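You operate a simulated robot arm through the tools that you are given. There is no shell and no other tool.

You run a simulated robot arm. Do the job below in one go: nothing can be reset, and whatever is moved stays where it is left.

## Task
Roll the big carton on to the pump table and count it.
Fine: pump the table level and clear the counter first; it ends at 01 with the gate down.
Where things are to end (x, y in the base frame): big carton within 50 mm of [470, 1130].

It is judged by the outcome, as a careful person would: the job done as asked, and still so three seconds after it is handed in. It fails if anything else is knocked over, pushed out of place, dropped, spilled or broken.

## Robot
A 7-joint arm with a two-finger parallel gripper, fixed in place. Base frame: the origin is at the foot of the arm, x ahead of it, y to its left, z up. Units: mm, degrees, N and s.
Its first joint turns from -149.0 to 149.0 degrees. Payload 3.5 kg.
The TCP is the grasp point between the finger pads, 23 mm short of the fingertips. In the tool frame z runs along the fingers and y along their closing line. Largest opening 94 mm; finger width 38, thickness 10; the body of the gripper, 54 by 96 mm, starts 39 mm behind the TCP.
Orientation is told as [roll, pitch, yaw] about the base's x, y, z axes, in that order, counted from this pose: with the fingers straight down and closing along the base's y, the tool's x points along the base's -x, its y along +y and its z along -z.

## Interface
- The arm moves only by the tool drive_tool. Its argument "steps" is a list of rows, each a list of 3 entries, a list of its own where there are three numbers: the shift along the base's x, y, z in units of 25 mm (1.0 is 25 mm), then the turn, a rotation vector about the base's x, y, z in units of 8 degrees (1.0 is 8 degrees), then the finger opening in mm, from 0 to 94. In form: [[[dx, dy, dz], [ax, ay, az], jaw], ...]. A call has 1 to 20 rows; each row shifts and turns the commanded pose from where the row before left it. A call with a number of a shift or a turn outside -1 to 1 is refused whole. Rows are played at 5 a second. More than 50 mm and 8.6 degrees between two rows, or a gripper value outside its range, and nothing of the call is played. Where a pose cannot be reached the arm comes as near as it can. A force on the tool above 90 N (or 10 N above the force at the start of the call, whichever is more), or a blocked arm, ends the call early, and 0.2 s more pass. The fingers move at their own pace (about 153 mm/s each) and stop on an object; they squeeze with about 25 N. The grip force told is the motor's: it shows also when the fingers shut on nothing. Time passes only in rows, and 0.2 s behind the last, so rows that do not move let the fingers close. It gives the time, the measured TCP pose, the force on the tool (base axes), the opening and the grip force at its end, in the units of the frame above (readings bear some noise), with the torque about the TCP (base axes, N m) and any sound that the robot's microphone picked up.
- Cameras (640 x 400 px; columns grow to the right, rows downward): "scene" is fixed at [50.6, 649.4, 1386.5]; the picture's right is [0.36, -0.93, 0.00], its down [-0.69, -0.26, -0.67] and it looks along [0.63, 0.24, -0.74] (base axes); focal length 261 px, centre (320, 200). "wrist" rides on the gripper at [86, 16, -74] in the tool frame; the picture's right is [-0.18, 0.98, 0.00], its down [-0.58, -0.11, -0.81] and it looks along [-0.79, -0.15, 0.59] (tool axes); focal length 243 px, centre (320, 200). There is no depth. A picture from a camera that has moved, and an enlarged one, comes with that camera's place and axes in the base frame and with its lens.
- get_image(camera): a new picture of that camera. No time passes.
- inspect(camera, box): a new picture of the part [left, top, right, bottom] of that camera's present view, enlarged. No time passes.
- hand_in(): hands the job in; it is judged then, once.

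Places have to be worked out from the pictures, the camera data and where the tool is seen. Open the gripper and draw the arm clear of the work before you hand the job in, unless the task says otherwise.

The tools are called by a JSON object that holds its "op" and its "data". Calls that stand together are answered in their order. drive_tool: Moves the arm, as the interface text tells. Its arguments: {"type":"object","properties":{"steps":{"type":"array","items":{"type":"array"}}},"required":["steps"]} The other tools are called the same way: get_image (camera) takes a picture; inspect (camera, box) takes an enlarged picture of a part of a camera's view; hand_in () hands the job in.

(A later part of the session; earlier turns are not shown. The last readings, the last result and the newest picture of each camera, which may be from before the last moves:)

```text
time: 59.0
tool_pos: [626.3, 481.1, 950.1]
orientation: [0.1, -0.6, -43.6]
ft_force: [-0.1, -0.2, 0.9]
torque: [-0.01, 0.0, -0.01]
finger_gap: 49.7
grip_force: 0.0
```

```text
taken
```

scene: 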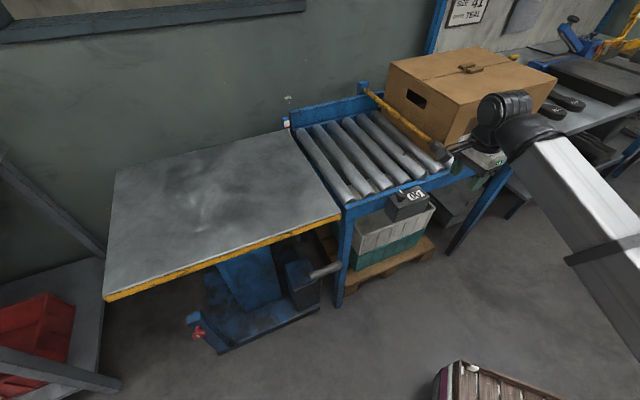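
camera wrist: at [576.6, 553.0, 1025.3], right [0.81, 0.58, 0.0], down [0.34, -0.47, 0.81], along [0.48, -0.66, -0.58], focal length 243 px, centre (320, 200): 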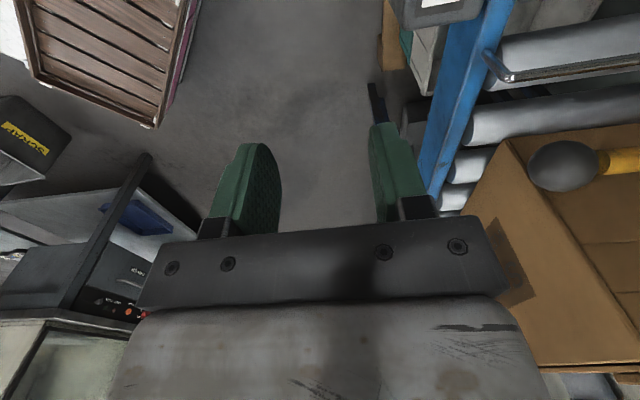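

The ball reads consistently at about (811, 550, 894), roughly 35 mm in front of the carton face. I tilt the tool 60° here, in the clear, so the fingers point outward across the conveyor with one finger low and one high.

{"op": "drive_tool", "data": {"steps": [[[0, -0.3, 0], [0.707, -0.707, 0], 60], [[0, -0.3, 0], [0.707, -0.707, 0], 60], [[0, 0, 0], [0.707, -0.707, 0], 60], [[0, 0, 0], [0.707, -0.707, 0], 60], [[0, 0, 0], [0.707, -0.707, 0], 60], [[0, 0, 0], [0.707, -0.707, 0], 60], [[0, 0, 0], [0.707, -0.707, 0], 60], [[0, 0, 0], [0.354, -0.354, 0], 60]]}}

{"op": "get_image", "data": {"camera": "wrist"}}

{"op": "get_image", "data": {"camera": "scene"}}

```text
time: 60.8
tool_pos: [625.8, 467.4, 953.3]
orientation: [60.2, -1.5, -44.9]
ft_force: [-0.2, -0.9, 0.0]
torque: [0.01, 0.0, -0.01]
finger_gap: 59.8
grip_force: 0.0
```

```text
taken
camera wrist: at [525.6, 490.1, 1000.7], right [0.46, 0.23, 0.86], down [-0.13, -0.94, 0.32], along [0.88, -0.26, -0.4], focal length 243 px, centre (320, 200)
```

wrist: 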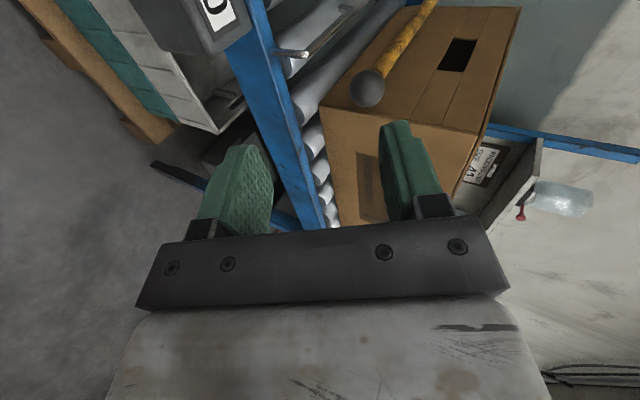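

```text
taken
```

scene: 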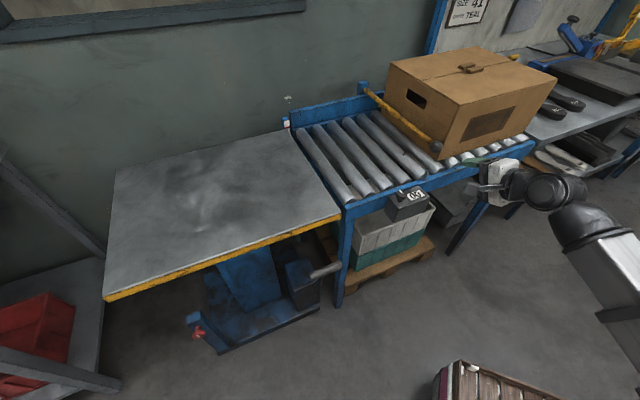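

This view gives a good cross-bearing on the ball: about (817, 552, 892). I enlarge the gate and ball in it.

{"op": "inspect", "data": {"camera": "wrist", "box": [260, 0, 540, 180]}}

{"op": "inspect", "data": {"camera": "scene", "box": [350, 70, 470, 180]}}

```text
2.22 times, centred on (400, 90) of wrist
camera zoom: at [525.6, 490.1, 1000.7], right [0.46, 0.23, 0.86], down [-0.13, -0.94, 0.32], along [0.88, -0.26, -0.4], focal length 539 px, centre (142, 444)
```

zoom: 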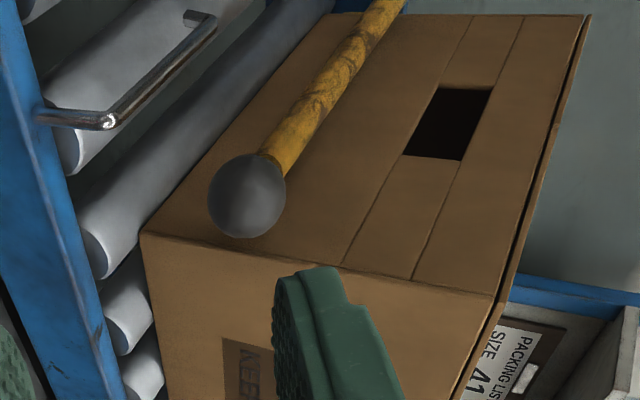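

```text
3.64 times, centred on (410, 125) of scene
camera zoom: at [50.6, 649.4, 1386.5], right [0.36, -0.93, 0.0], down [-0.69, -0.26, -0.67], along [0.63, 0.24, -0.74], focal length 948 px, centre (-7, 473)
```

zoom: 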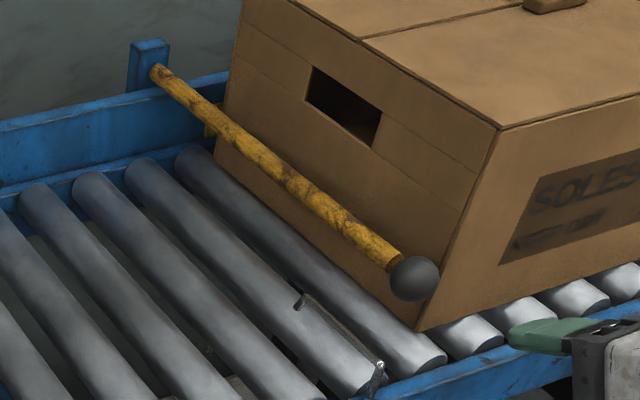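

From well-conditioned bearings the conveyor is actually level: carton bottom z≈820, top ≈1018, about 423 × 333 mm, centre near (1116, 499). It will have to be pushed, so I need to know whether the gate stays up by itself. I move to a stand-off 120 mm short of the ball.

{"op": "drive_tool", "data": {"steps": [[[0.94, 0.09, 0], [0, 0, 0], 60], [[0.94, 0.09, 0], [0, 0, 0], 60], [[0.94, 0.09, 0], [0, 0, 0], 60], [[0.94, 0.09, 0], [0, 0, 0], 60], [[0.94, 0.09, 0], [0, 0, 0], 60]]}}

{"op": "get_image", "data": {"camera": "wrist"}}

{"op": "get_image", "data": {"camera": "scene"}}

```text
time: 62.0
tool_pos: [741.1, 477.1, 953.4]
orientation: [60.2, -1.6, -44.8]
ft_force: [1.0, 1.1, 0.1]
torque: [-0.01, 0.01, -0.04]
finger_gap: 60.1
grip_force: 0.0
```

```text
taken
camera wrist: at [641.3, 500.2, 1002.7], right [0.46, 0.23, 0.86], down [-0.12, -0.94, 0.32], along [0.88, -0.26, -0.4], focal length 243 px, centre (320, 200)
```

wrist: 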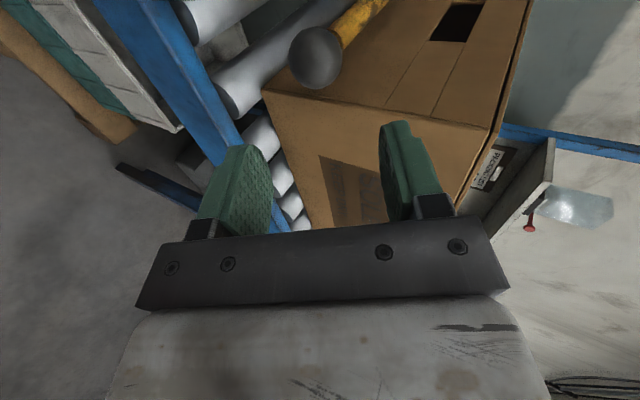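

```text
taken
```

scene: 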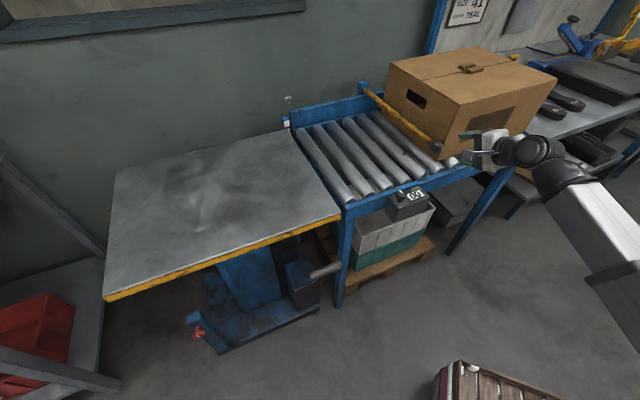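

The ball lies on the tool axis about 124 mm ahead. I advance 100 mm and check.

{"op": "drive_tool", "data": {"steps": [[[0.612, 0.612, -0.5], [0, 0, 0], 62], [[0.612, 0.612, -0.5], [0, 0, 0], 62], [[0.612, 0.612, -0.5], [0, 0, 0], 62], [[0.612, 0.612, -0.5], [0, 0, 0], 62]]}}

{"op": "get_image", "data": {"camera": "wrist"}}

{"op": "inspect", "data": {"camera": "scene", "box": [390, 100, 510, 190]}}

```text
time: 63.0
tool_pos: [802.0, 538.3, 901.1]
orientation: [60.1, -1.6, -44.9]
ft_force: [-0.4, -0.7, -0.5]
torque: [-0.01, 0.01, 0.03]
finger_gap: 62.0
grip_force: 0.1
```

```text
taken
camera wrist: at [702.4, 561.1, 950.1], right [0.46, 0.23, 0.86], down [-0.13, -0.94, 0.32], along [0.88, -0.26, -0.4], focal length 243 px, centre (320, 200)
```

wrist: 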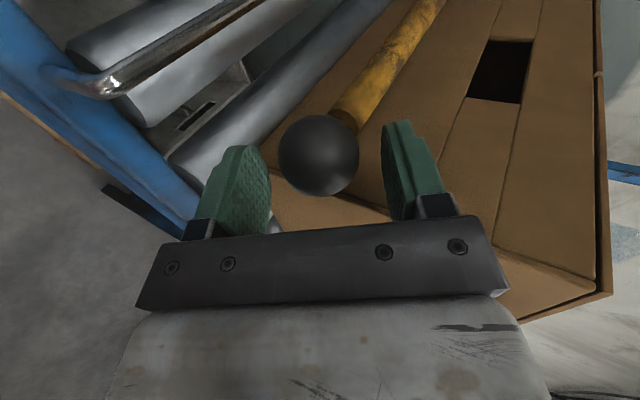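

```text
4.44 times, centred on (450, 145) of scene
camera zoom: at [50.6, 649.4, 1386.5], right [0.36, -0.93, 0.0], down [-0.69, -0.26, -0.67], along [0.63, 0.24, -0.74], focal length 1158 px, centre (-258, 444)
```

zoom: 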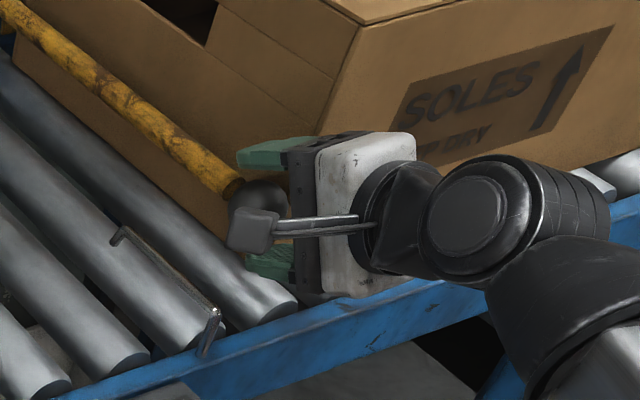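

The ball sits centred between the lower and upper finger. I move in the last 22 mm and lift gently a few centimetres, then lower a bit to see whether the gate stays up on its own.

{"op": "drive_tool", "data": {"steps": [[[0.55, 0.55, -0.45], [0, 0, 0], 60], [[0, 0, 0.4], [0, 0, 0], 60], [[0, 0, 0.8], [0, 0, 0], 60], [[0.05, 0.05, 0.9], [0, 0, 0], 60]]}}

{"op": "get_image", "data": {"camera": "wrist"}}

{"op": "inspect", "data": {"camera": "scene", "box": [350, 70, 480, 180]}}

```text
time: 64.0
tool_pos: [818.7, 555.3, 944.3]
orientation: [60.1, -1.6, -44.8]
ft_force: [-0.3, 0.3, -0.7]
torque: [0.01, 0.04, -0.01]
finger_gap: 60.1
grip_force: 1.1
```

```text
taken
camera wrist: at [718.7, 576.8, 993.0], right [0.46, 0.23, 0.86], down [-0.13, -0.94, 0.32], along [0.88, -0.26, -0.4], focal length 243 px, centre (320, 200)
```

wrist: 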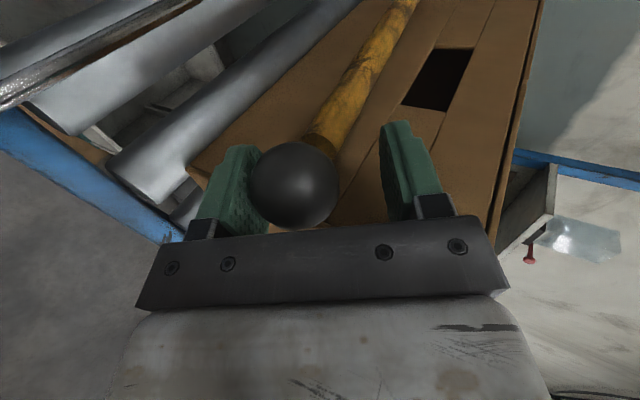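

```text
3.64 times, centred on (415, 125) of scene
camera zoom: at [50.6, 649.4, 1386.5], right [0.36, -0.93, 0.0], down [-0.69, -0.26, -0.67], along [0.63, 0.24, -0.74], focal length 948 px, centre (-26, 473)
```

zoom: 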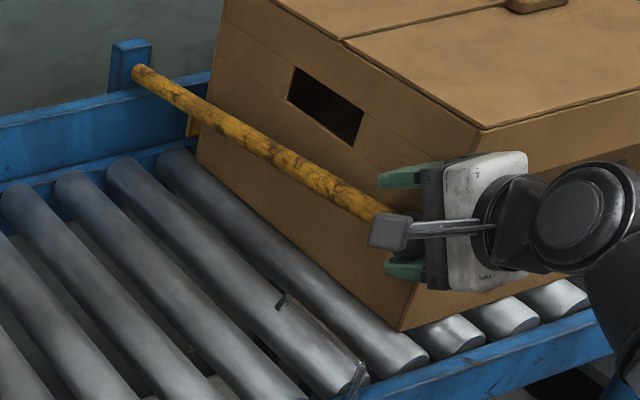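

The gate lifts with almost no force. I lower the fingers 15 mm to see whether the ball follows down or stays.

{"op": "drive_tool", "data": {"steps": [[[0, 0, -0.6], [0, 0, 0], 60], [[0, 0, 0], [0, 0, 0], 60], [[0, 0, 0], [0, 0, 0], 60]]}}

{"op": "get_image", "data": {"camera": "wrist"}}

{"op": "inspect", "data": {"camera": "scene", "box": [350, 70, 480, 180]}}

```text
time: 64.8
tool_pos: [817.4, 555.6, 928.4]
orientation: [60.1, -1.6, -44.9]
ft_force: [-0.3, -0.9, -0.8]
torque: [0.0, -0.01, 0.01]
finger_gap: 60.5
grip_force: 0.9
```

```text
taken
camera wrist: at [717.7, 577.6, 976.5], right [0.46, 0.23, 0.86], down [-0.13, -0.94, 0.32], along [0.88, -0.26, -0.4], focal length 243 px, centre (320, 200)
```

wrist: 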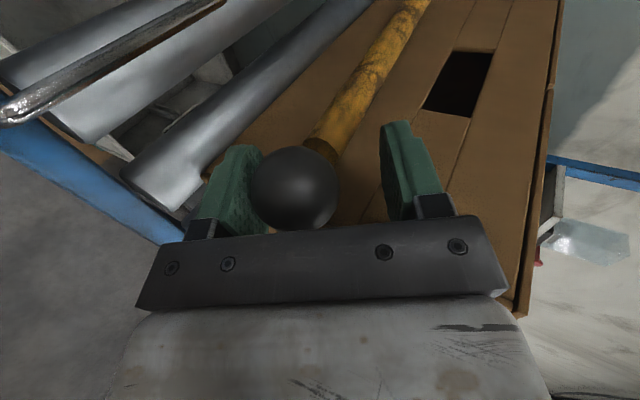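

```text
3.64 times, centred on (415, 125) of scene
camera zoom: at [50.6, 649.4, 1386.5], right [0.36, -0.93, 0.0], down [-0.69, -0.26, -0.67], along [0.63, 0.24, -0.74], focal length 948 px, centre (-26, 473)
```

zoom: 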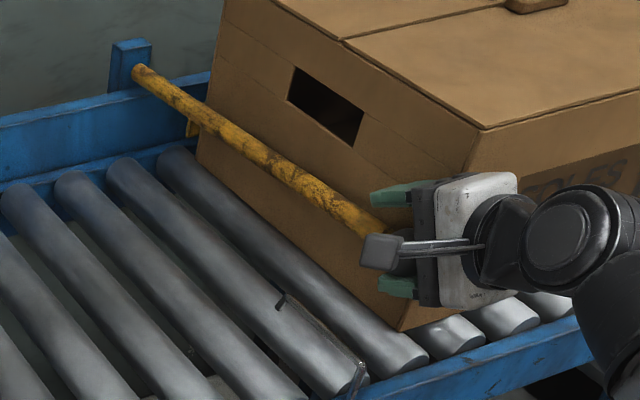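

The ball followed the finger down, so at low angles gravity closes the gate; the carton itself did not move. I lift the gate further along its arc to about 29° and test again whether it holds at a steeper angle.

{"op": "drive_tool", "data": {"steps": [[[0.07, 0.07, 0.98], [0, 0, 0], 60], [[0.11, 0.11, 0.98], [0, 0, 0], 60], [[0.153, 0.153, 0.98], [0, 0, 0], 60], [[0.198, 0.198, 0.98], [0, 0, 0], 60], [[0.249, 0.249, 0.98], [0, 0, 0], 60], [[0.291, 0.291, 0.98], [0, 0, 0], 60], [[0.351, 0.351, 0.98], [0, 0, 0], 60]]}}

{"op": "get_image", "data": {"camera": "wrist"}}

{"op": "get_image", "data": {"camera": "scene"}}

```text
time: 66.4
tool_pos: [855.0, 589.7, 1097.5]
orientation: [60.1, -1.6, -44.9]
ft_force: [-0.5, -0.1, 0.9]
torque: [0.01, -0.06, 0.01]
finger_gap: 60.3
grip_force: 0.4
```

```text
taken
camera wrist: at [755.4, 612.2, 1146.1], right [0.46, 0.23, 0.86], down [-0.12, -0.94, 0.32], along [0.88, -0.26, -0.4], focal length 243 px, centre (320, 200)
```

wrist: 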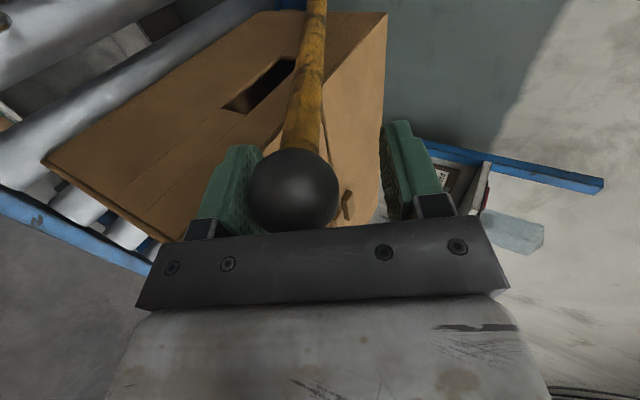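

```text
taken
```

scene: 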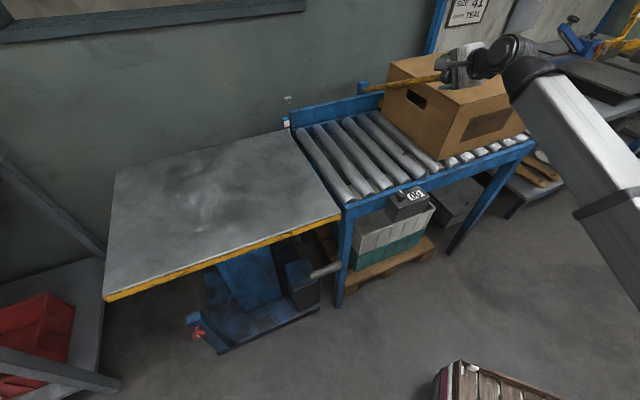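

The lift goes smoothly and the carton stays put. I continue along the arc to about 52°, watching that the arm still reaches.

{"op": "drive_tool", "data": {"steps": [[[0.402, 0.402, 0.956], [0, 0, 0], 60], [[0.467, 0.467, 0.96], [0, 0, 0], 60], [[0.512, 0.512, 0.916], [0, 0, 0], 60], [[0.56, 0.56, 0.86], [0, 0, 0], 60]]}}

{"op": "get_image", "data": {"camera": "wrist"}}

{"op": "get_image", "data": {"camera": "scene"}}

```text
time: 67.4
tool_pos: [903.8, 636.8, 1191.5]
orientation: [60.1, -1.7, -44.8]
ft_force: [1.3, 0.1, -2.4]
torque: [0.05, -0.08, 0.02]
finger_gap: 60.4
grip_force: 0.0
```

```text
taken
camera wrist: at [804.5, 660.2, 1239.6], right [0.46, 0.23, 0.86], down [-0.13, -0.94, 0.32], along [0.88, -0.26, -0.4], focal length 243 px, centre (320, 200)
```

wrist: 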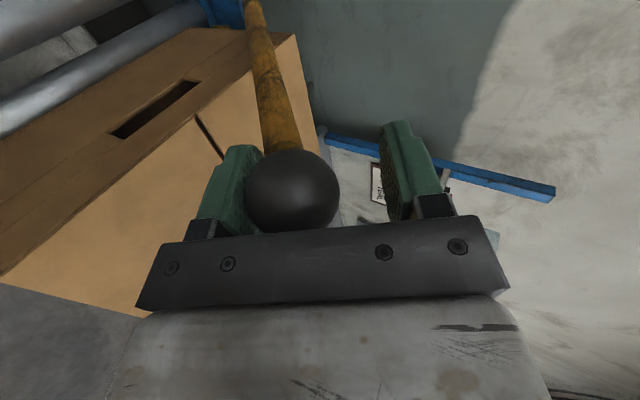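

```text
taken
```

scene: 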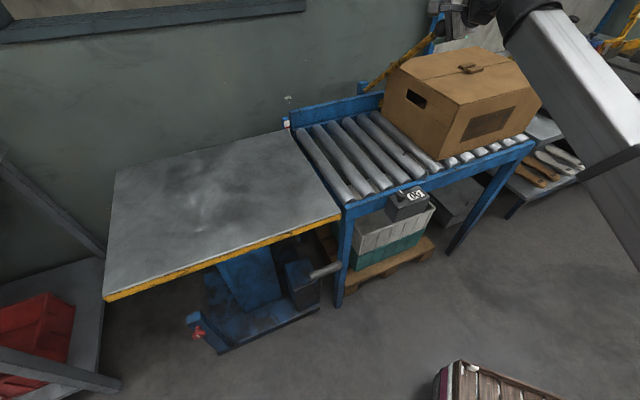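

The arm reaches well at 44° and the carton has not moved. I continue to about 56°.

{"op": "drive_tool", "data": {"steps": [[[0.597, 0.597, 0.8], [0, 0, 0], 60], [[0.637, 0.637, 0.744], [0, 0, 0], 60], [[0.674, 0.674, 0.68], [0, 0, 0], 60]]}}

{"op": "get_image", "data": {"camera": "wrist"}}

{"op": "inspect", "data": {"camera": "scene", "box": [340, 0, 560, 140]}}

```text
time: 68.2
tool_pos: [951.7, 686.7, 1246.9]
orientation: [60.2, -1.6, -44.9]
ft_force: [0.4, -0.1, -0.7]
torque: [-0.01, 0.03, -0.03]
finger_gap: 60.0
grip_force: 0.7
```

```text
taken
camera wrist: at [852.0, 708.9, 1295.9], right [0.46, 0.23, 0.86], down [-0.12, -0.94, 0.32], along [0.88, -0.26, -0.4], focal length 243 px, centre (320, 200)
```

wrist: 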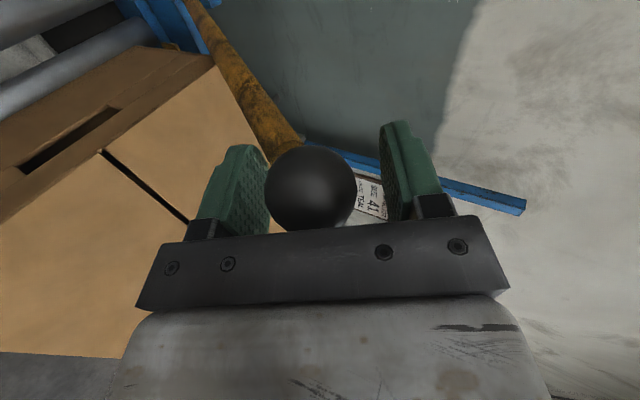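

```text
2.86 times, centred on (450, 70) of scene
camera zoom: at [50.6, 649.4, 1386.5], right [0.36, -0.93, 0.0], down [-0.69, -0.26, -0.67], along [0.63, 0.24, -0.74], focal length 745 px, centre (-51, 571)
```

zoom: 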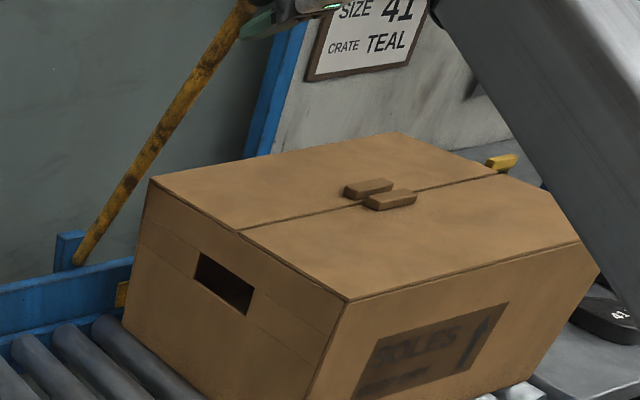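

The bar now stands at about 57°, seemingly beside the carton's far top corner. There is a small yellow piece left at the far rail; I zoom in on it and the hinge.

{"op": "inspect", "data": {"camera": "scene", "box": [350, 70, 410, 120]}}

{"op": "inspect", "data": {"camera": "wrist", "box": [100, 0, 340, 150]}}

```text
8.00 times, centred on (380, 95) of scene
camera zoom: at [50.6, 649.4, 1386.5], right [0.36, -0.93, 0.0], down [-0.69, -0.26, -0.67], along [0.63, 0.24, -0.74], focal length 2085 px, centre (-160, 1040)
```

zoom: 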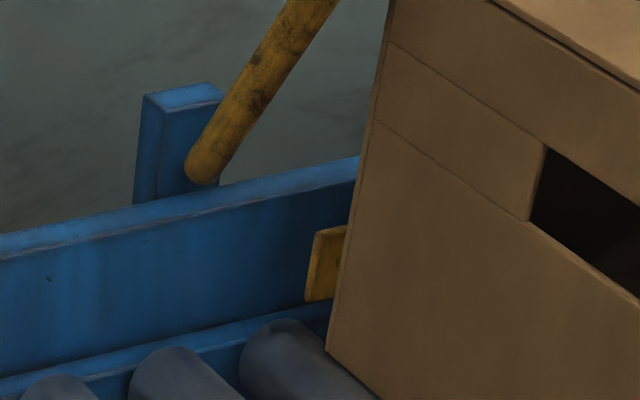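

```text
2.67 times, centred on (220, 75) of wrist
camera zoom: at [852.0, 708.9, 1295.9], right [0.46, 0.23, 0.86], down [-0.12, -0.94, 0.32], along [0.88, -0.26, -0.4], focal length 647 px, centre (587, 533)
```

zoom: 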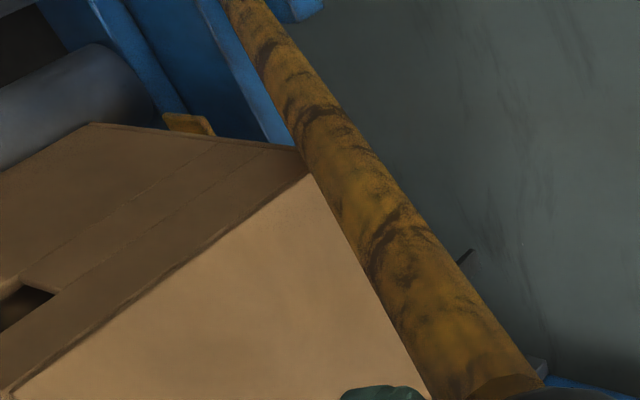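

That yellow piece is a fixed bracket on the far rail. The bar at 57° clears the carton's corner. I lower the fingers ~15 mm along the arc to test whether the gate now stays up by itself.

{"op": "drive_tool", "data": {"steps": [[[-0.35, -0.35, -0.35], [0, 0, 0], 60], [[0, 0, 0], [0, 0, 0], 60], [[0, 0, 0], [0, 0, 0], 60]]}}

{"op": "get_image", "data": {"camera": "wrist"}}

{"op": "inspect", "data": {"camera": "scene", "box": [340, 0, 560, 140]}}

```text
time: 69.0
tool_pos: [941.8, 677.2, 1237.5]
orientation: [60.2, -1.5, -44.7]
ft_force: [-0.6, -0.1, 0.8]
torque: [0.02, 0.01, 0.0]
finger_gap: 60.2
grip_force: 0.3
```

```text
taken
camera wrist: at [842.0, 699.3, 1286.7], right [0.46, 0.23, 0.86], down [-0.13, -0.94, 0.32], along [0.88, -0.26, -0.4], focal length 243 px, centre (320, 200)
```

wrist: 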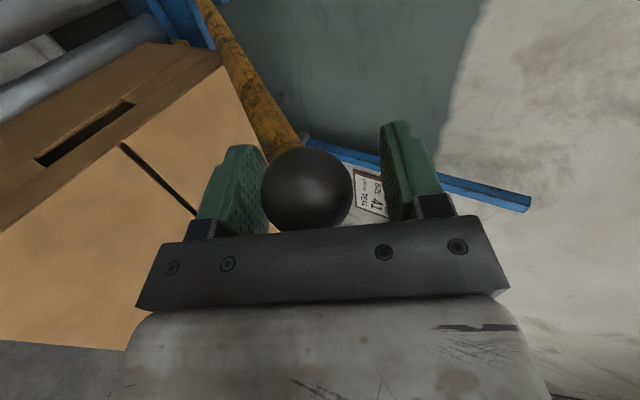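

```text
2.86 times, centred on (450, 70) of scene
camera zoom: at [50.6, 649.4, 1386.5], right [0.36, -0.93, 0.0], down [-0.69, -0.26, -0.67], along [0.63, 0.24, -0.74], focal length 745 px, centre (-51, 571)
```

zoom: 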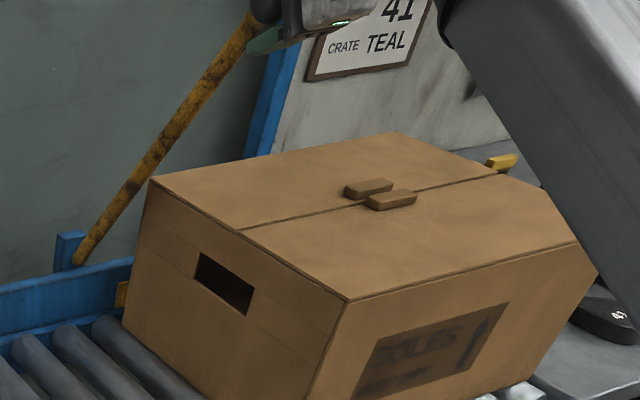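

The gate still follows down at 55°, so it must go further to stay. I continue lifting while tilting the tool upward (which also gains reach) and opening the fingers so the bar can change its angle between them.

{"op": "drive_tool", "data": {"steps": [[[0.144, 0.144, 0.3], [0.354, -0.354, 0], 80], [[0.17, 0.17, 0.36], [0.53, -0.53, 0], 94], [[0.45, 0.45, 0.52], [0.665, -0.665, 0], 94], [[0.458, 0.458, 0.48], [0.665, -0.665, 0], 94]]}}

{"op": "get_image", "data": {"camera": "wrist"}}

{"op": "inspect", "data": {"camera": "scene", "box": [340, 0, 560, 140]}}

```text
time: 70.0
tool_pos: [974.7, 708.9, 1279.4]
orientation: [85.2, -1.5, -45.6]
ft_force: [-0.7, -0.7, -0.3]
torque: [-0.02, 0.02, 0.0]
finger_gap: 94.0
grip_force: 0.0
```

```text
taken
camera wrist: at [863.6, 720.5, 1299.2], right [0.17, -0.06, 0.98], down [-0.17, -0.98, -0.03], along [0.97, -0.16, -0.18], focal length 243 px, centre (320, 200)
```

wrist: 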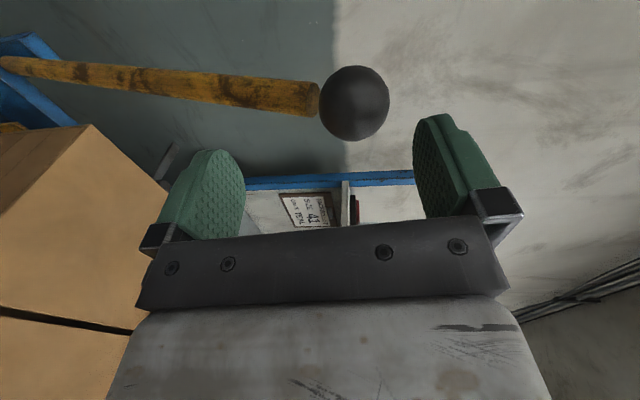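

```text
2.86 times, centred on (450, 70) of scene
camera zoom: at [50.6, 649.4, 1386.5], right [0.36, -0.93, 0.0], down [-0.69, -0.26, -0.67], along [0.63, 0.24, -0.74], focal length 745 px, centre (-51, 571)
```

zoom: 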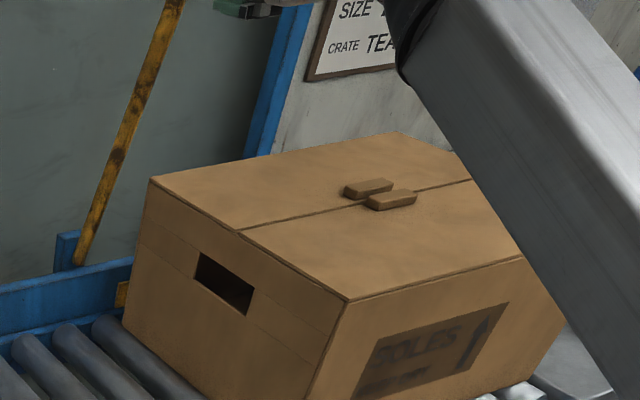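

The bar has moved ahead of the fingers and stands at about 72°, no longer touching the gripper. I wait a moment to see whether it stays there.

{"op": "drive_tool", "data": {"steps": [[[0, 0, 0], [0, 0, 0], 94], [[0, 0, 0], [0, 0, 0], 94], [[0, 0, 0], [0, 0, 0], 94], [[0, 0, 0], [0, 0, 0], 94]]}}

{"op": "get_image", "data": {"camera": "wrist"}}

{"op": "get_image", "data": {"camera": "scene"}}

```text
time: 71.0
tool_pos: [975.3, 708.2, 1278.2]
orientation: [85.2, -1.5, -45.5]
ft_force: [0.4, 0.7, -0.8]
torque: [0.03, 0.02, -0.01]
finger_gap: 94.2
grip_force: 0.1
```

```text
taken
camera wrist: at [863.4, 720.2, 1299.2], right [0.17, -0.06, 0.98], down [-0.17, -0.98, -0.03], along [0.97, -0.16, -0.18], focal length 243 px, centre (320, 200)
```

wrist: 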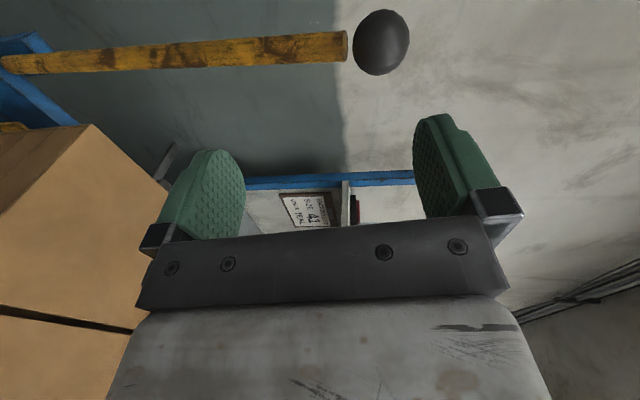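

```text
taken
```

scene: 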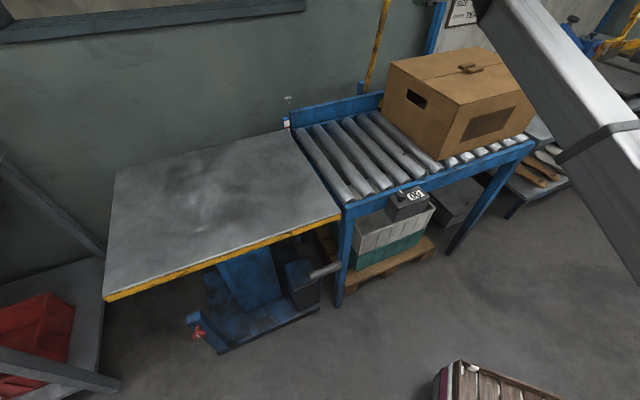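

The gate keeps rising by itself toward vertical – it is an over-centre gate, so it stays up. Now I need to see the space behind the carton before pushing it from its rear face, so I draw back and look that way from above.

{"op": "drive_tool", "data": {"steps": [[[-0.58, -0.9, 0], [-0.184, 0.184, 0], 60], [[-0.58, -0.9, 0], [-0.184, 0.184, 0], 60], [[-0.58, -0.9, 0], [-0.184, 0.184, 0], 40], [[-0.58, -0.9, 0], [-0.184, 0.184, 0], 20], [[-0.58, -0.9, 0], [-0.184, 0.184, 0], 0], [[-0.58, -0.9, 0], [-0.184, 0.184, 0], 0], [[-0.58, -0.9, 0], [-0.184, 0.184, 0], 0], [[-0.58, -0.9, 0], [-0.184, 0.184, 0], 0], [[-0.58, -0.9, 0], [-0.184, 0.184, 0], 0], [[-0.58, -0.9, 0], [-0.184, 0.184, 0], 0], [[-0.58, -0.9, 0], [-0.184, 0.184, 0], 0], [[-0.58, -0.9, 0], [-0.184, 0.184, 0], 0]]}}

{"op": "get_image", "data": {"camera": "wrist"}}

{"op": "get_image", "data": {"camera": "scene"}}

```text
time: 73.6
tool_pos: [800.5, 438.5, 1279.2]
orientation: [60.0, -1.6, -44.8]
ft_force: [-0.4, 0.3, 0.5]
torque: [0.0, 0.02, 0.0]
finger_gap: 0.2
grip_force: 25.3
```

```text
taken
camera wrist: at [700.1, 461.1, 1327.4], right [0.46, 0.23, 0.86], down [-0.12, -0.94, 0.32], along [0.88, -0.26, -0.4], focal length 243 px, centre (320, 200)
```

wrist: 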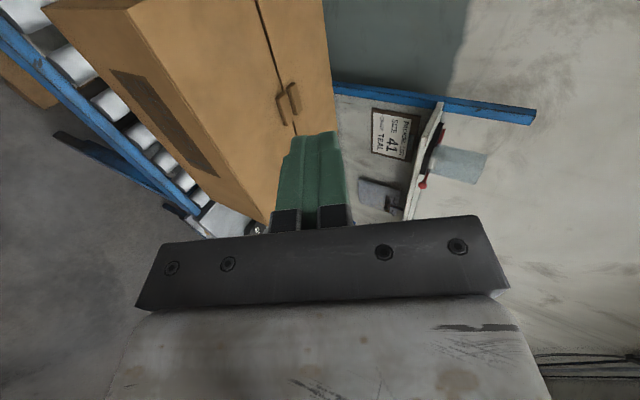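

```text
taken
```

scene: 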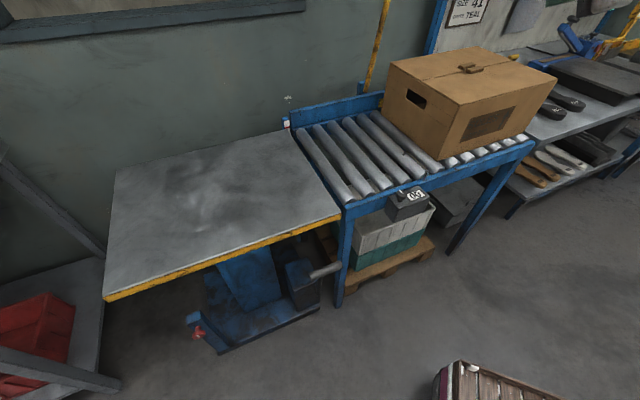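

The gate stands open in the scene picture and the carton has not moved. I zoom in on the space behind the carton's near rear corner and its top handles.

{"op": "inspect", "data": {"camera": "scene", "box": [490, 30, 640, 160]}}

{"op": "inspect", "data": {"camera": "scene", "box": [430, 40, 560, 140]}}

{"op": "inspect", "data": {"camera": "wrist", "box": [200, 60, 420, 240]}}

```text
3.08 times, centred on (565, 95) of scene
camera zoom: at [50.6, 649.4, 1386.5], right [0.36, -0.93, 0.0], down [-0.69, -0.26, -0.67], along [0.63, 0.24, -0.74], focal length 802 px, centre (-434, 523)
```

zoom: 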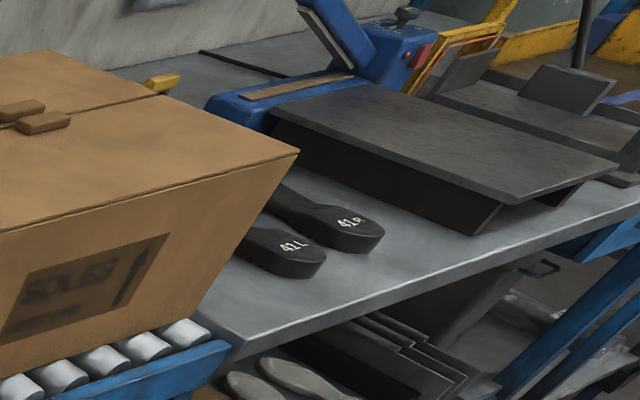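

```text
4.00 times, centred on (495, 90) of scene
camera zoom: at [50.6, 649.4, 1386.5], right [0.36, -0.93, 0.0], down [-0.69, -0.26, -0.67], along [0.63, 0.24, -0.74], focal length 1043 px, centre (-380, 640)
```

zoom: 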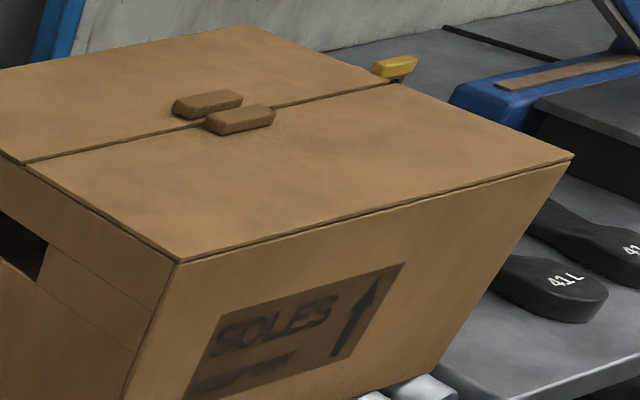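

```text
2.22 times, centred on (310, 150) of wrist
camera zoom: at [700.1, 461.1, 1327.4], right [0.46, 0.23, 0.86], down [-0.12, -0.94, 0.32], along [0.88, -0.26, -0.4], focal length 539 px, centre (342, 311)
```

zoom: 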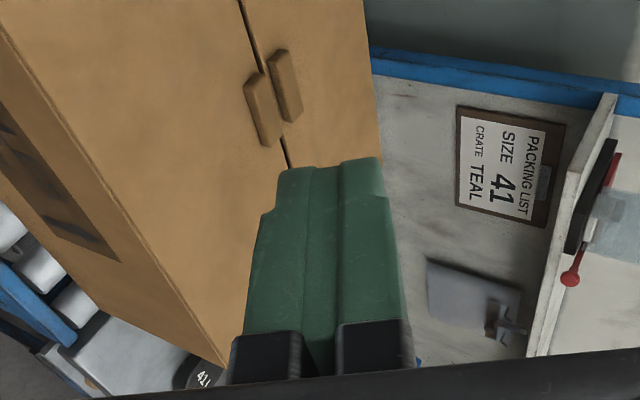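

Behind the carton there is a low bench (z≈800) with insoles lying on it; at z≈930 the tool would pass clear above them. I come down on the near side, well away from the carton, to turn the tool for pushing from behind.

{"op": "drive_tool", "data": {"steps": [[[0.1, -0.8, -0.5], [0, 0, 0], 0], [[0.1, -0.8, -0.9], [0, 0, 0], 0], [[0.1, -0.8, -0.95], [0, 0, 0], 0], [[0.1, -0.8, -0.95], [0, 0, 0], 0], [[0.1, -0.8, -0.95], [0, 0, 0], 0], [[0.1, -0.7, -0.95], [0, 0, 0], 0], [[0.1, -0.7, -0.95], [0, 0, 0], 0], [[0.1, -0.7, -0.95], [0, 0, 0], 0], [[0.1, -0.7, -0.95], [0, 0, 0], 0], [[0.1, -0.7, -0.95], [0, 0, 0], 0], [[0.1, -0.7, -0.95], [0, 0, 0], 0], [[0.1, -0.7, -0.95], [0, 0, 0], 0]]}}

{"op": "get_image", "data": {"camera": "wrist"}}

{"op": "get_image", "data": {"camera": "scene"}}

```text
time: 76.2
tool_pos: [829.2, 214.2, 1006.8]
orientation: [60.2, -1.7, -44.8]
ft_force: [0.6, 0.5, -0.9]
torque: [0.0, -0.06, 0.02]
finger_gap: 0.0
grip_force: 25.1
```

```text
taken
camera wrist: at [729.9, 237.1, 1055.1], right [0.46, 0.23, 0.86], down [-0.12, -0.94, 0.32], along [0.88, -0.25, -0.4], focal length 243 px, centre (320, 200)
```

wrist: 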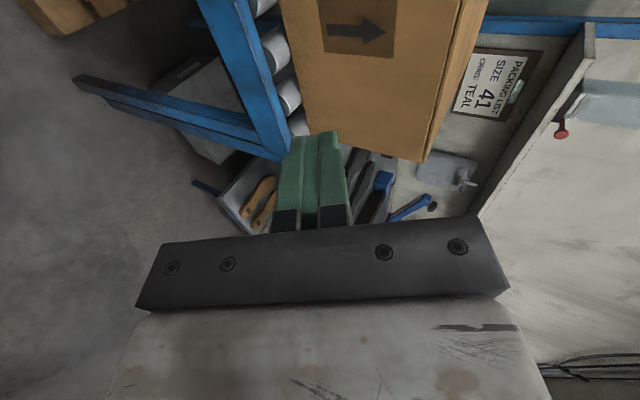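

```text
taken
```

scene: 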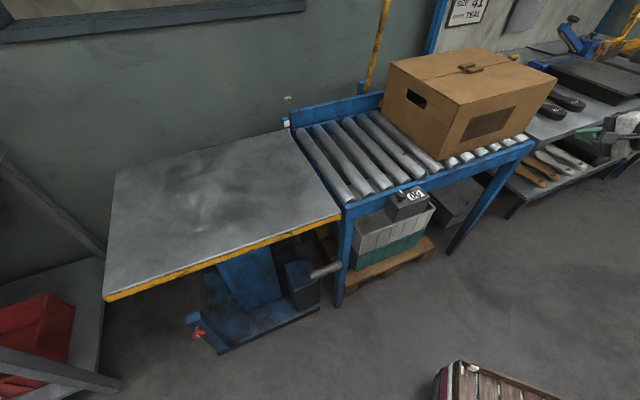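

The carton's near rear corner reads (1127, 237). I turn the tool about its own axis so the camera moves to the uphill side, in two parts, watching for contact.

{"op": "drive_tool", "data": {"steps": [[[0, 0, 0], [-0.612, -0.612, 0.5], 0], [[0, 0, 0], [-0.612, -0.612, 0.5], 0], [[0, 0, 0], [-0.612, -0.612, 0.5], 0], [[0, 0, 0], [-0.612, -0.612, 0.5], 0], [[0, 0, 0], [-0.612, -0.612, 0.5], 0], [[0, 0, 0], [-0.612, -0.612, 0.5], 0], [[0, 0, 0], [-0.612, -0.612, 0.5], 0], [[0, 0, 0], [-0.612, -0.612, 0.5], 0], [[0, 0, 0], [-0.612, -0.612, 0.5], 0], [[0, 0, 0], [-0.612, -0.612, 0.5], 0], [[0, 0, 0], [-0.612, -0.612, 0.5], 0]]}}

{"op": "get_image", "data": {"camera": "wrist"}}

{"op": "get_image", "data": {"camera": "scene"}}

```text
time: 78.6
tool_pos: [830.1, 216.6, 1007.2]
orientation: [0.8, -60.7, 44.2]
ft_force: [0.0, -0.8, -0.9]
torque: [-0.01, -0.03, 0.01]
finger_gap: 0.0
grip_force: 24.9
```

```text
taken
camera wrist: at [743.5, 152.2, 968.4], right [-0.63, 0.76, 0.17], down [-0.21, -0.38, 0.9], along [0.75, 0.53, 0.4], focal length 243 px, centre (320, 200)
```

wrist: 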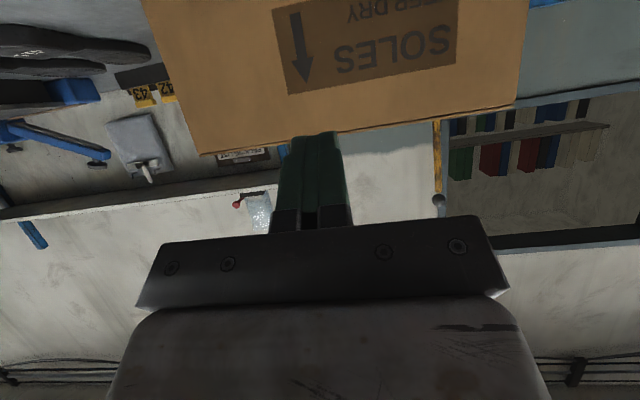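

```text
taken
```

scene: 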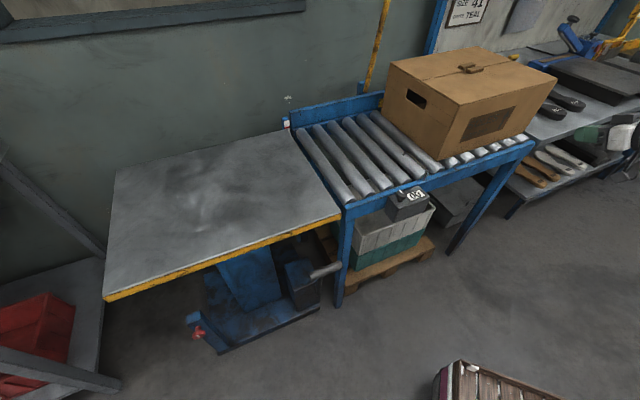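

No contact, and the gate is standing up steadily in this view. I do the second half of the turn.

{"op": "drive_tool", "data": {"steps": [[[0, 0, 0], [-0.612, -0.612, 0.5], 0], [[0, 0, 0], [-0.612, -0.612, 0.5], 0], [[0, 0, 0], [-0.612, -0.612, 0.5], 0], [[0, 0, 0], [-0.612, -0.612, 0.5], 0], [[0, 0, 0], [-0.612, -0.612, 0.5], 0], [[0, 0, 0], [-0.612, -0.612, 0.5], 0], [[0, 0, 0], [-0.612, -0.612, 0.5], 0], [[0, 0, 0], [-0.612, -0.612, 0.5], 0], [[0, 0, 0], [-0.612, -0.612, 0.5], 0], [[0, 0, 0], [-0.612, -0.612, 0.5], 0], [[0, 0, 0], [-0.612, -0.612, 0.5], 0]]}}

{"op": "get_image", "data": {"camera": "wrist"}}

{"op": "get_image", "data": {"camera": "scene"}}

```text
time: 81.0
tool_pos: [829.3, 216.3, 1005.9]
orientation: [-59.9, -2.4, 134.4]
ft_force: [0.6, 0.2, -0.3]
torque: [-0.01, 0.0, 0.01]
finger_gap: 0.0
grip_force: 24.5
```

```text
taken
camera wrist: at [840.7, 103.6, 1025.8], right [-0.51, -0.19, -0.84], down [-0.85, -0.05, 0.52], along [-0.14, 0.98, -0.14], focal length 243 px, centre (320, 200)
```

wrist: 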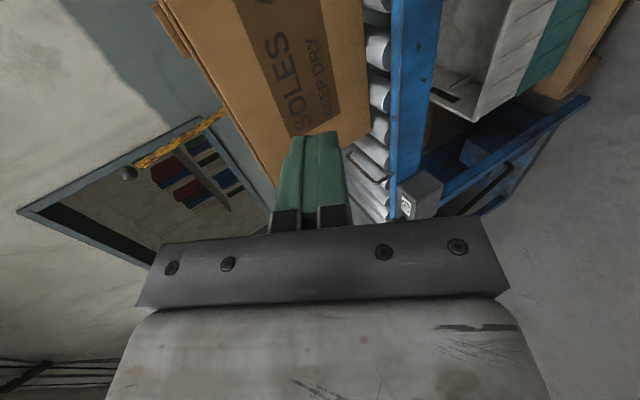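

```text
taken
```

scene: 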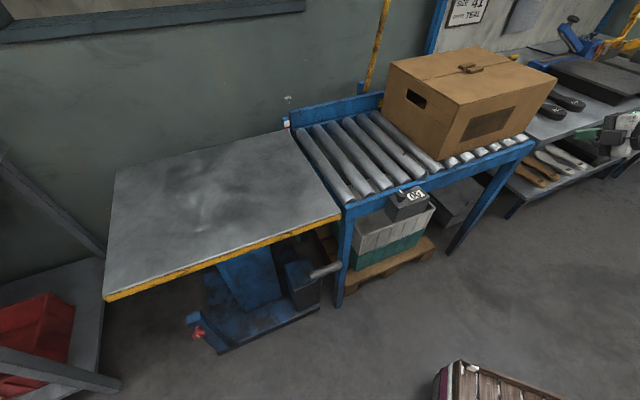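

The tool is now turned with the camera on the uphill side. I level the tool, yaw it slightly so the fingertips lead, and move to a staging point beside and behind the carton's rear corner.

{"op": "drive_tool", "data": {"steps": [[[1, -0.25, -0.5], [0.44, -0.44, 0.3], 0], [[1, -0.25, -0.5], [0.44, -0.44, 0.3], 0], [[1, -0.25, -0.5], [0.44, -0.44, 0.3], 0], [[1, -0.25, -0.5], [0.44, -0.44, 0.3], 0], [[1, -0.25, -0.5], [0.44, -0.44, 0.3], 0]]}}

{"op": "get_image", "data": {"camera": "wrist"}}

{"op": "get_image", "data": {"camera": "scene"}}

```text
time: 82.2
tool_pos: [956.1, 185.7, 943.5]
orientation: [-84.3, -0.3, 147.0]
ft_force: [-0.5, 0.1, -0.5]
torque: [-0.03, -0.04, -0.02]
finger_gap: 0.1
grip_force: 24.7
```

```text
taken
camera wrist: at [990.2, 73.9, 934.2], right [-0.21, 0.02, -0.98], down [-0.92, -0.35, 0.19], along [-0.34, 0.94, 0.09], focal length 243 px, centre (320, 200)
```

wrist: 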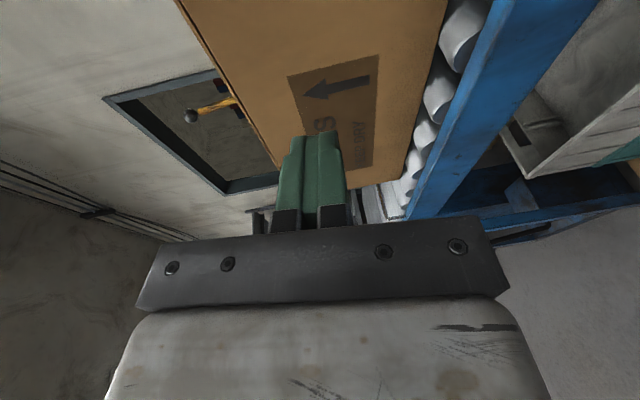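

```text
taken
```

scene: 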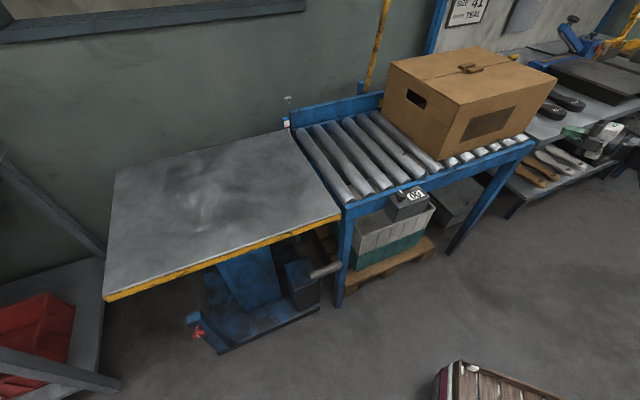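

Clear. I move on towards the staging point behind the rear corner, checking partway.

{"op": "drive_tool", "data": {"steps": [[[0.94, -0.25, 0], [0, 0, 0], 0], [[0.94, -0.25, 0], [0, 0, 0], 0], [[0.94, -0.25, 0], [0, 0, 0], 0], [[0.94, -0.25, 0], [0, 0, 0], 0], [[0.94, -0.25, 0], [0, 0, 0], 0]]}}

{"op": "get_image", "data": {"camera": "wrist"}}

{"op": "inspect", "data": {"camera": "scene", "box": [490, 40, 640, 180]}}

```text
time: 83.4
tool_pos: [1073.1, 157.0, 949.1]
orientation: [-84.2, -0.5, 146.9]
ft_force: [-0.5, 0.7, -0.5]
torque: [0.04, 0.0, -0.02]
finger_gap: 0.1
grip_force: 25.0
out of reach, approached as far as the arm can: row 5
```

```text
taken
camera wrist: at [1107.2, 46.7, 940.2], right [-0.22, 0.02, -0.98], down [-0.92, -0.35, 0.2], along [-0.33, 0.94, 0.09], focal length 243 px, centre (320, 200)
```

wrist: 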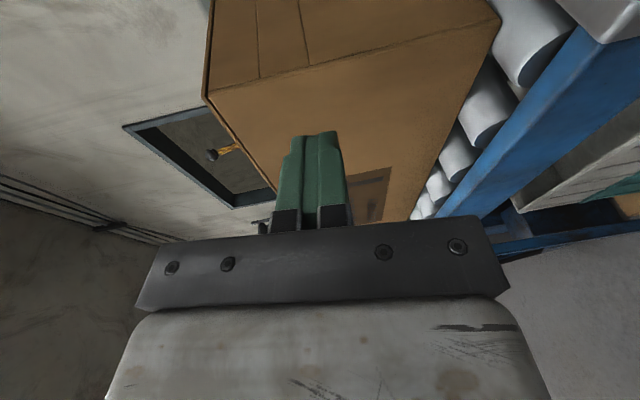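

```text
2.86 times, centred on (565, 110) of scene
camera zoom: at [50.6, 649.4, 1386.5], right [0.36, -0.93, 0.0], down [-0.69, -0.26, -0.67], along [0.63, 0.24, -0.74], focal length 745 px, centre (-380, 457)
```

zoom: 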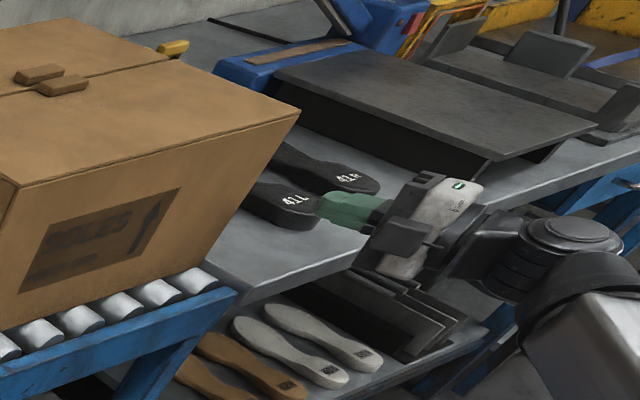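

With this wrist orientation the arm ran out of reach here, so the camera-uphill version will not do at the start. I back off and turn the tool the other way round, with the camera on the near side of the carton; only the fingers need to go behind the rear face.

{"op": "drive_tool", "data": {"steps": [[[-0.94, 0.25, -0.05], [0, 0, 0], 0], [[-0.94, 0.25, -0.05], [0.542, 0.834, -0.1], 0], [[-0.94, 0.25, -0.05], [0.542, 0.834, -0.1], 0], [[-0.94, 0.25, -0.05], [0.542, 0.834, -0.1], 0], [[-0.94, 0.25, -0.05], [0.542, 0.834, -0.1], 0], [[0, 0, 0], [0.542, 0.834, -0.1], 0], [[0, 0, 0], [0.542, 0.834, -0.1], 0], [[0, 0, 0], [0.542, 0.834, -0.1], 0], [[0, 0, 0], [0.542, 0.834, -0.1], 0], [[0, 0, 0], [0.542, 0.834, -0.1], 0], [[0, 0, 0], [0.542, 0.834, -0.1], 0], [[0, 0, 0], [0.542, 0.834, -0.1], 0]]}}

{"op": "drive_tool", "data": {"steps": [[[0, 0, 0], [0.542, 0.834, -0.1], 0], [[0, 0, 0], [0.542, 0.834, -0.1], 0], [[0, 0, 0], [0.542, 0.834, -0.1], 0], [[0, 0, 0], [0.542, 0.834, -0.1], 0], [[0, 0, 0], [0.542, 0.834, -0.1], 0], [[0, 0, 0], [0.542, 0.834, -0.1], 0], [[0, 0, 0], [0.542, 0.834, -0.1], 0], [[0, 0, 0], [0.542, 0.834, -0.1], 0], [[0, 0, 0], [0.542, 0.834, -0.1], 0], [[0, 0, 0], [0.542, 0.834, -0.1], 0], [[0, 0, 0], [0.542, 0.834, -0.1], 0], [[0, 0, 0], [0.27, 0.417, -0.05], 0]]}}

{"op": "get_image", "data": {"camera": "wrist"}}

{"op": "get_image", "data": {"camera": "scene"}}

```text
time: 86.0
tool_pos: [955.3, 185.5, 943.1]
orientation: [-18.3, -84.2, 75.0]
ft_force: [-0.3, 0.2, 0.4]
torque: [-0.01, 0.01, -0.03]
finger_gap: 0.0
grip_force: 24.9
```

```text
time: 88.6
tool_pos: [954.1, 186.0, 943.0]
orientation: [84.0, 0.2, -33.2]
ft_force: [-0.2, 0.2, -0.2]
torque: [-0.02, 0.02, 0.01]
finger_gap: 0.0
grip_force: 25.1
```

```text
taken
camera wrist: at [844.4, 173.3, 966.9], right [0.21, -0.02, 0.98], down [0.04, -1.0, -0.02], along [0.98, 0.05, -0.21], focal length 243 px, centre (320, 200)
```

wrist: 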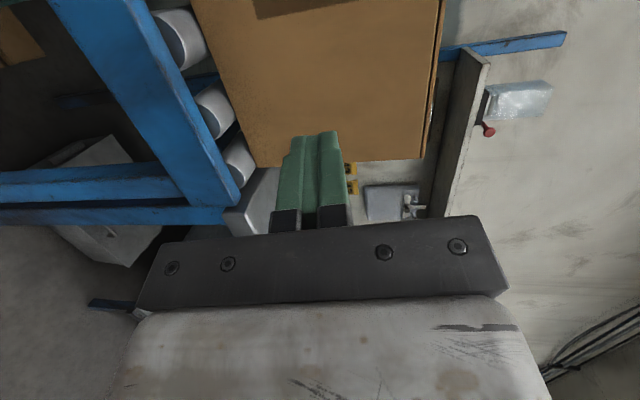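

```text
taken
```

scene: 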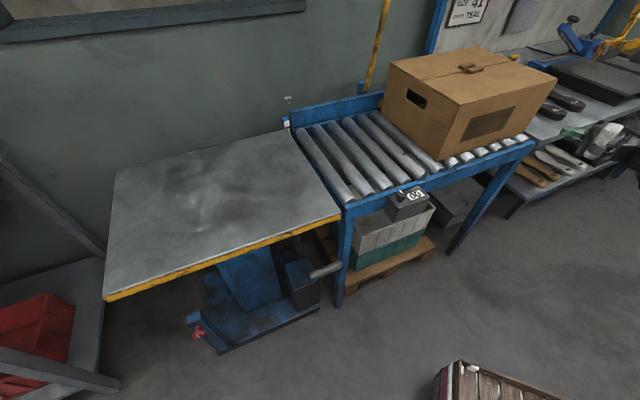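

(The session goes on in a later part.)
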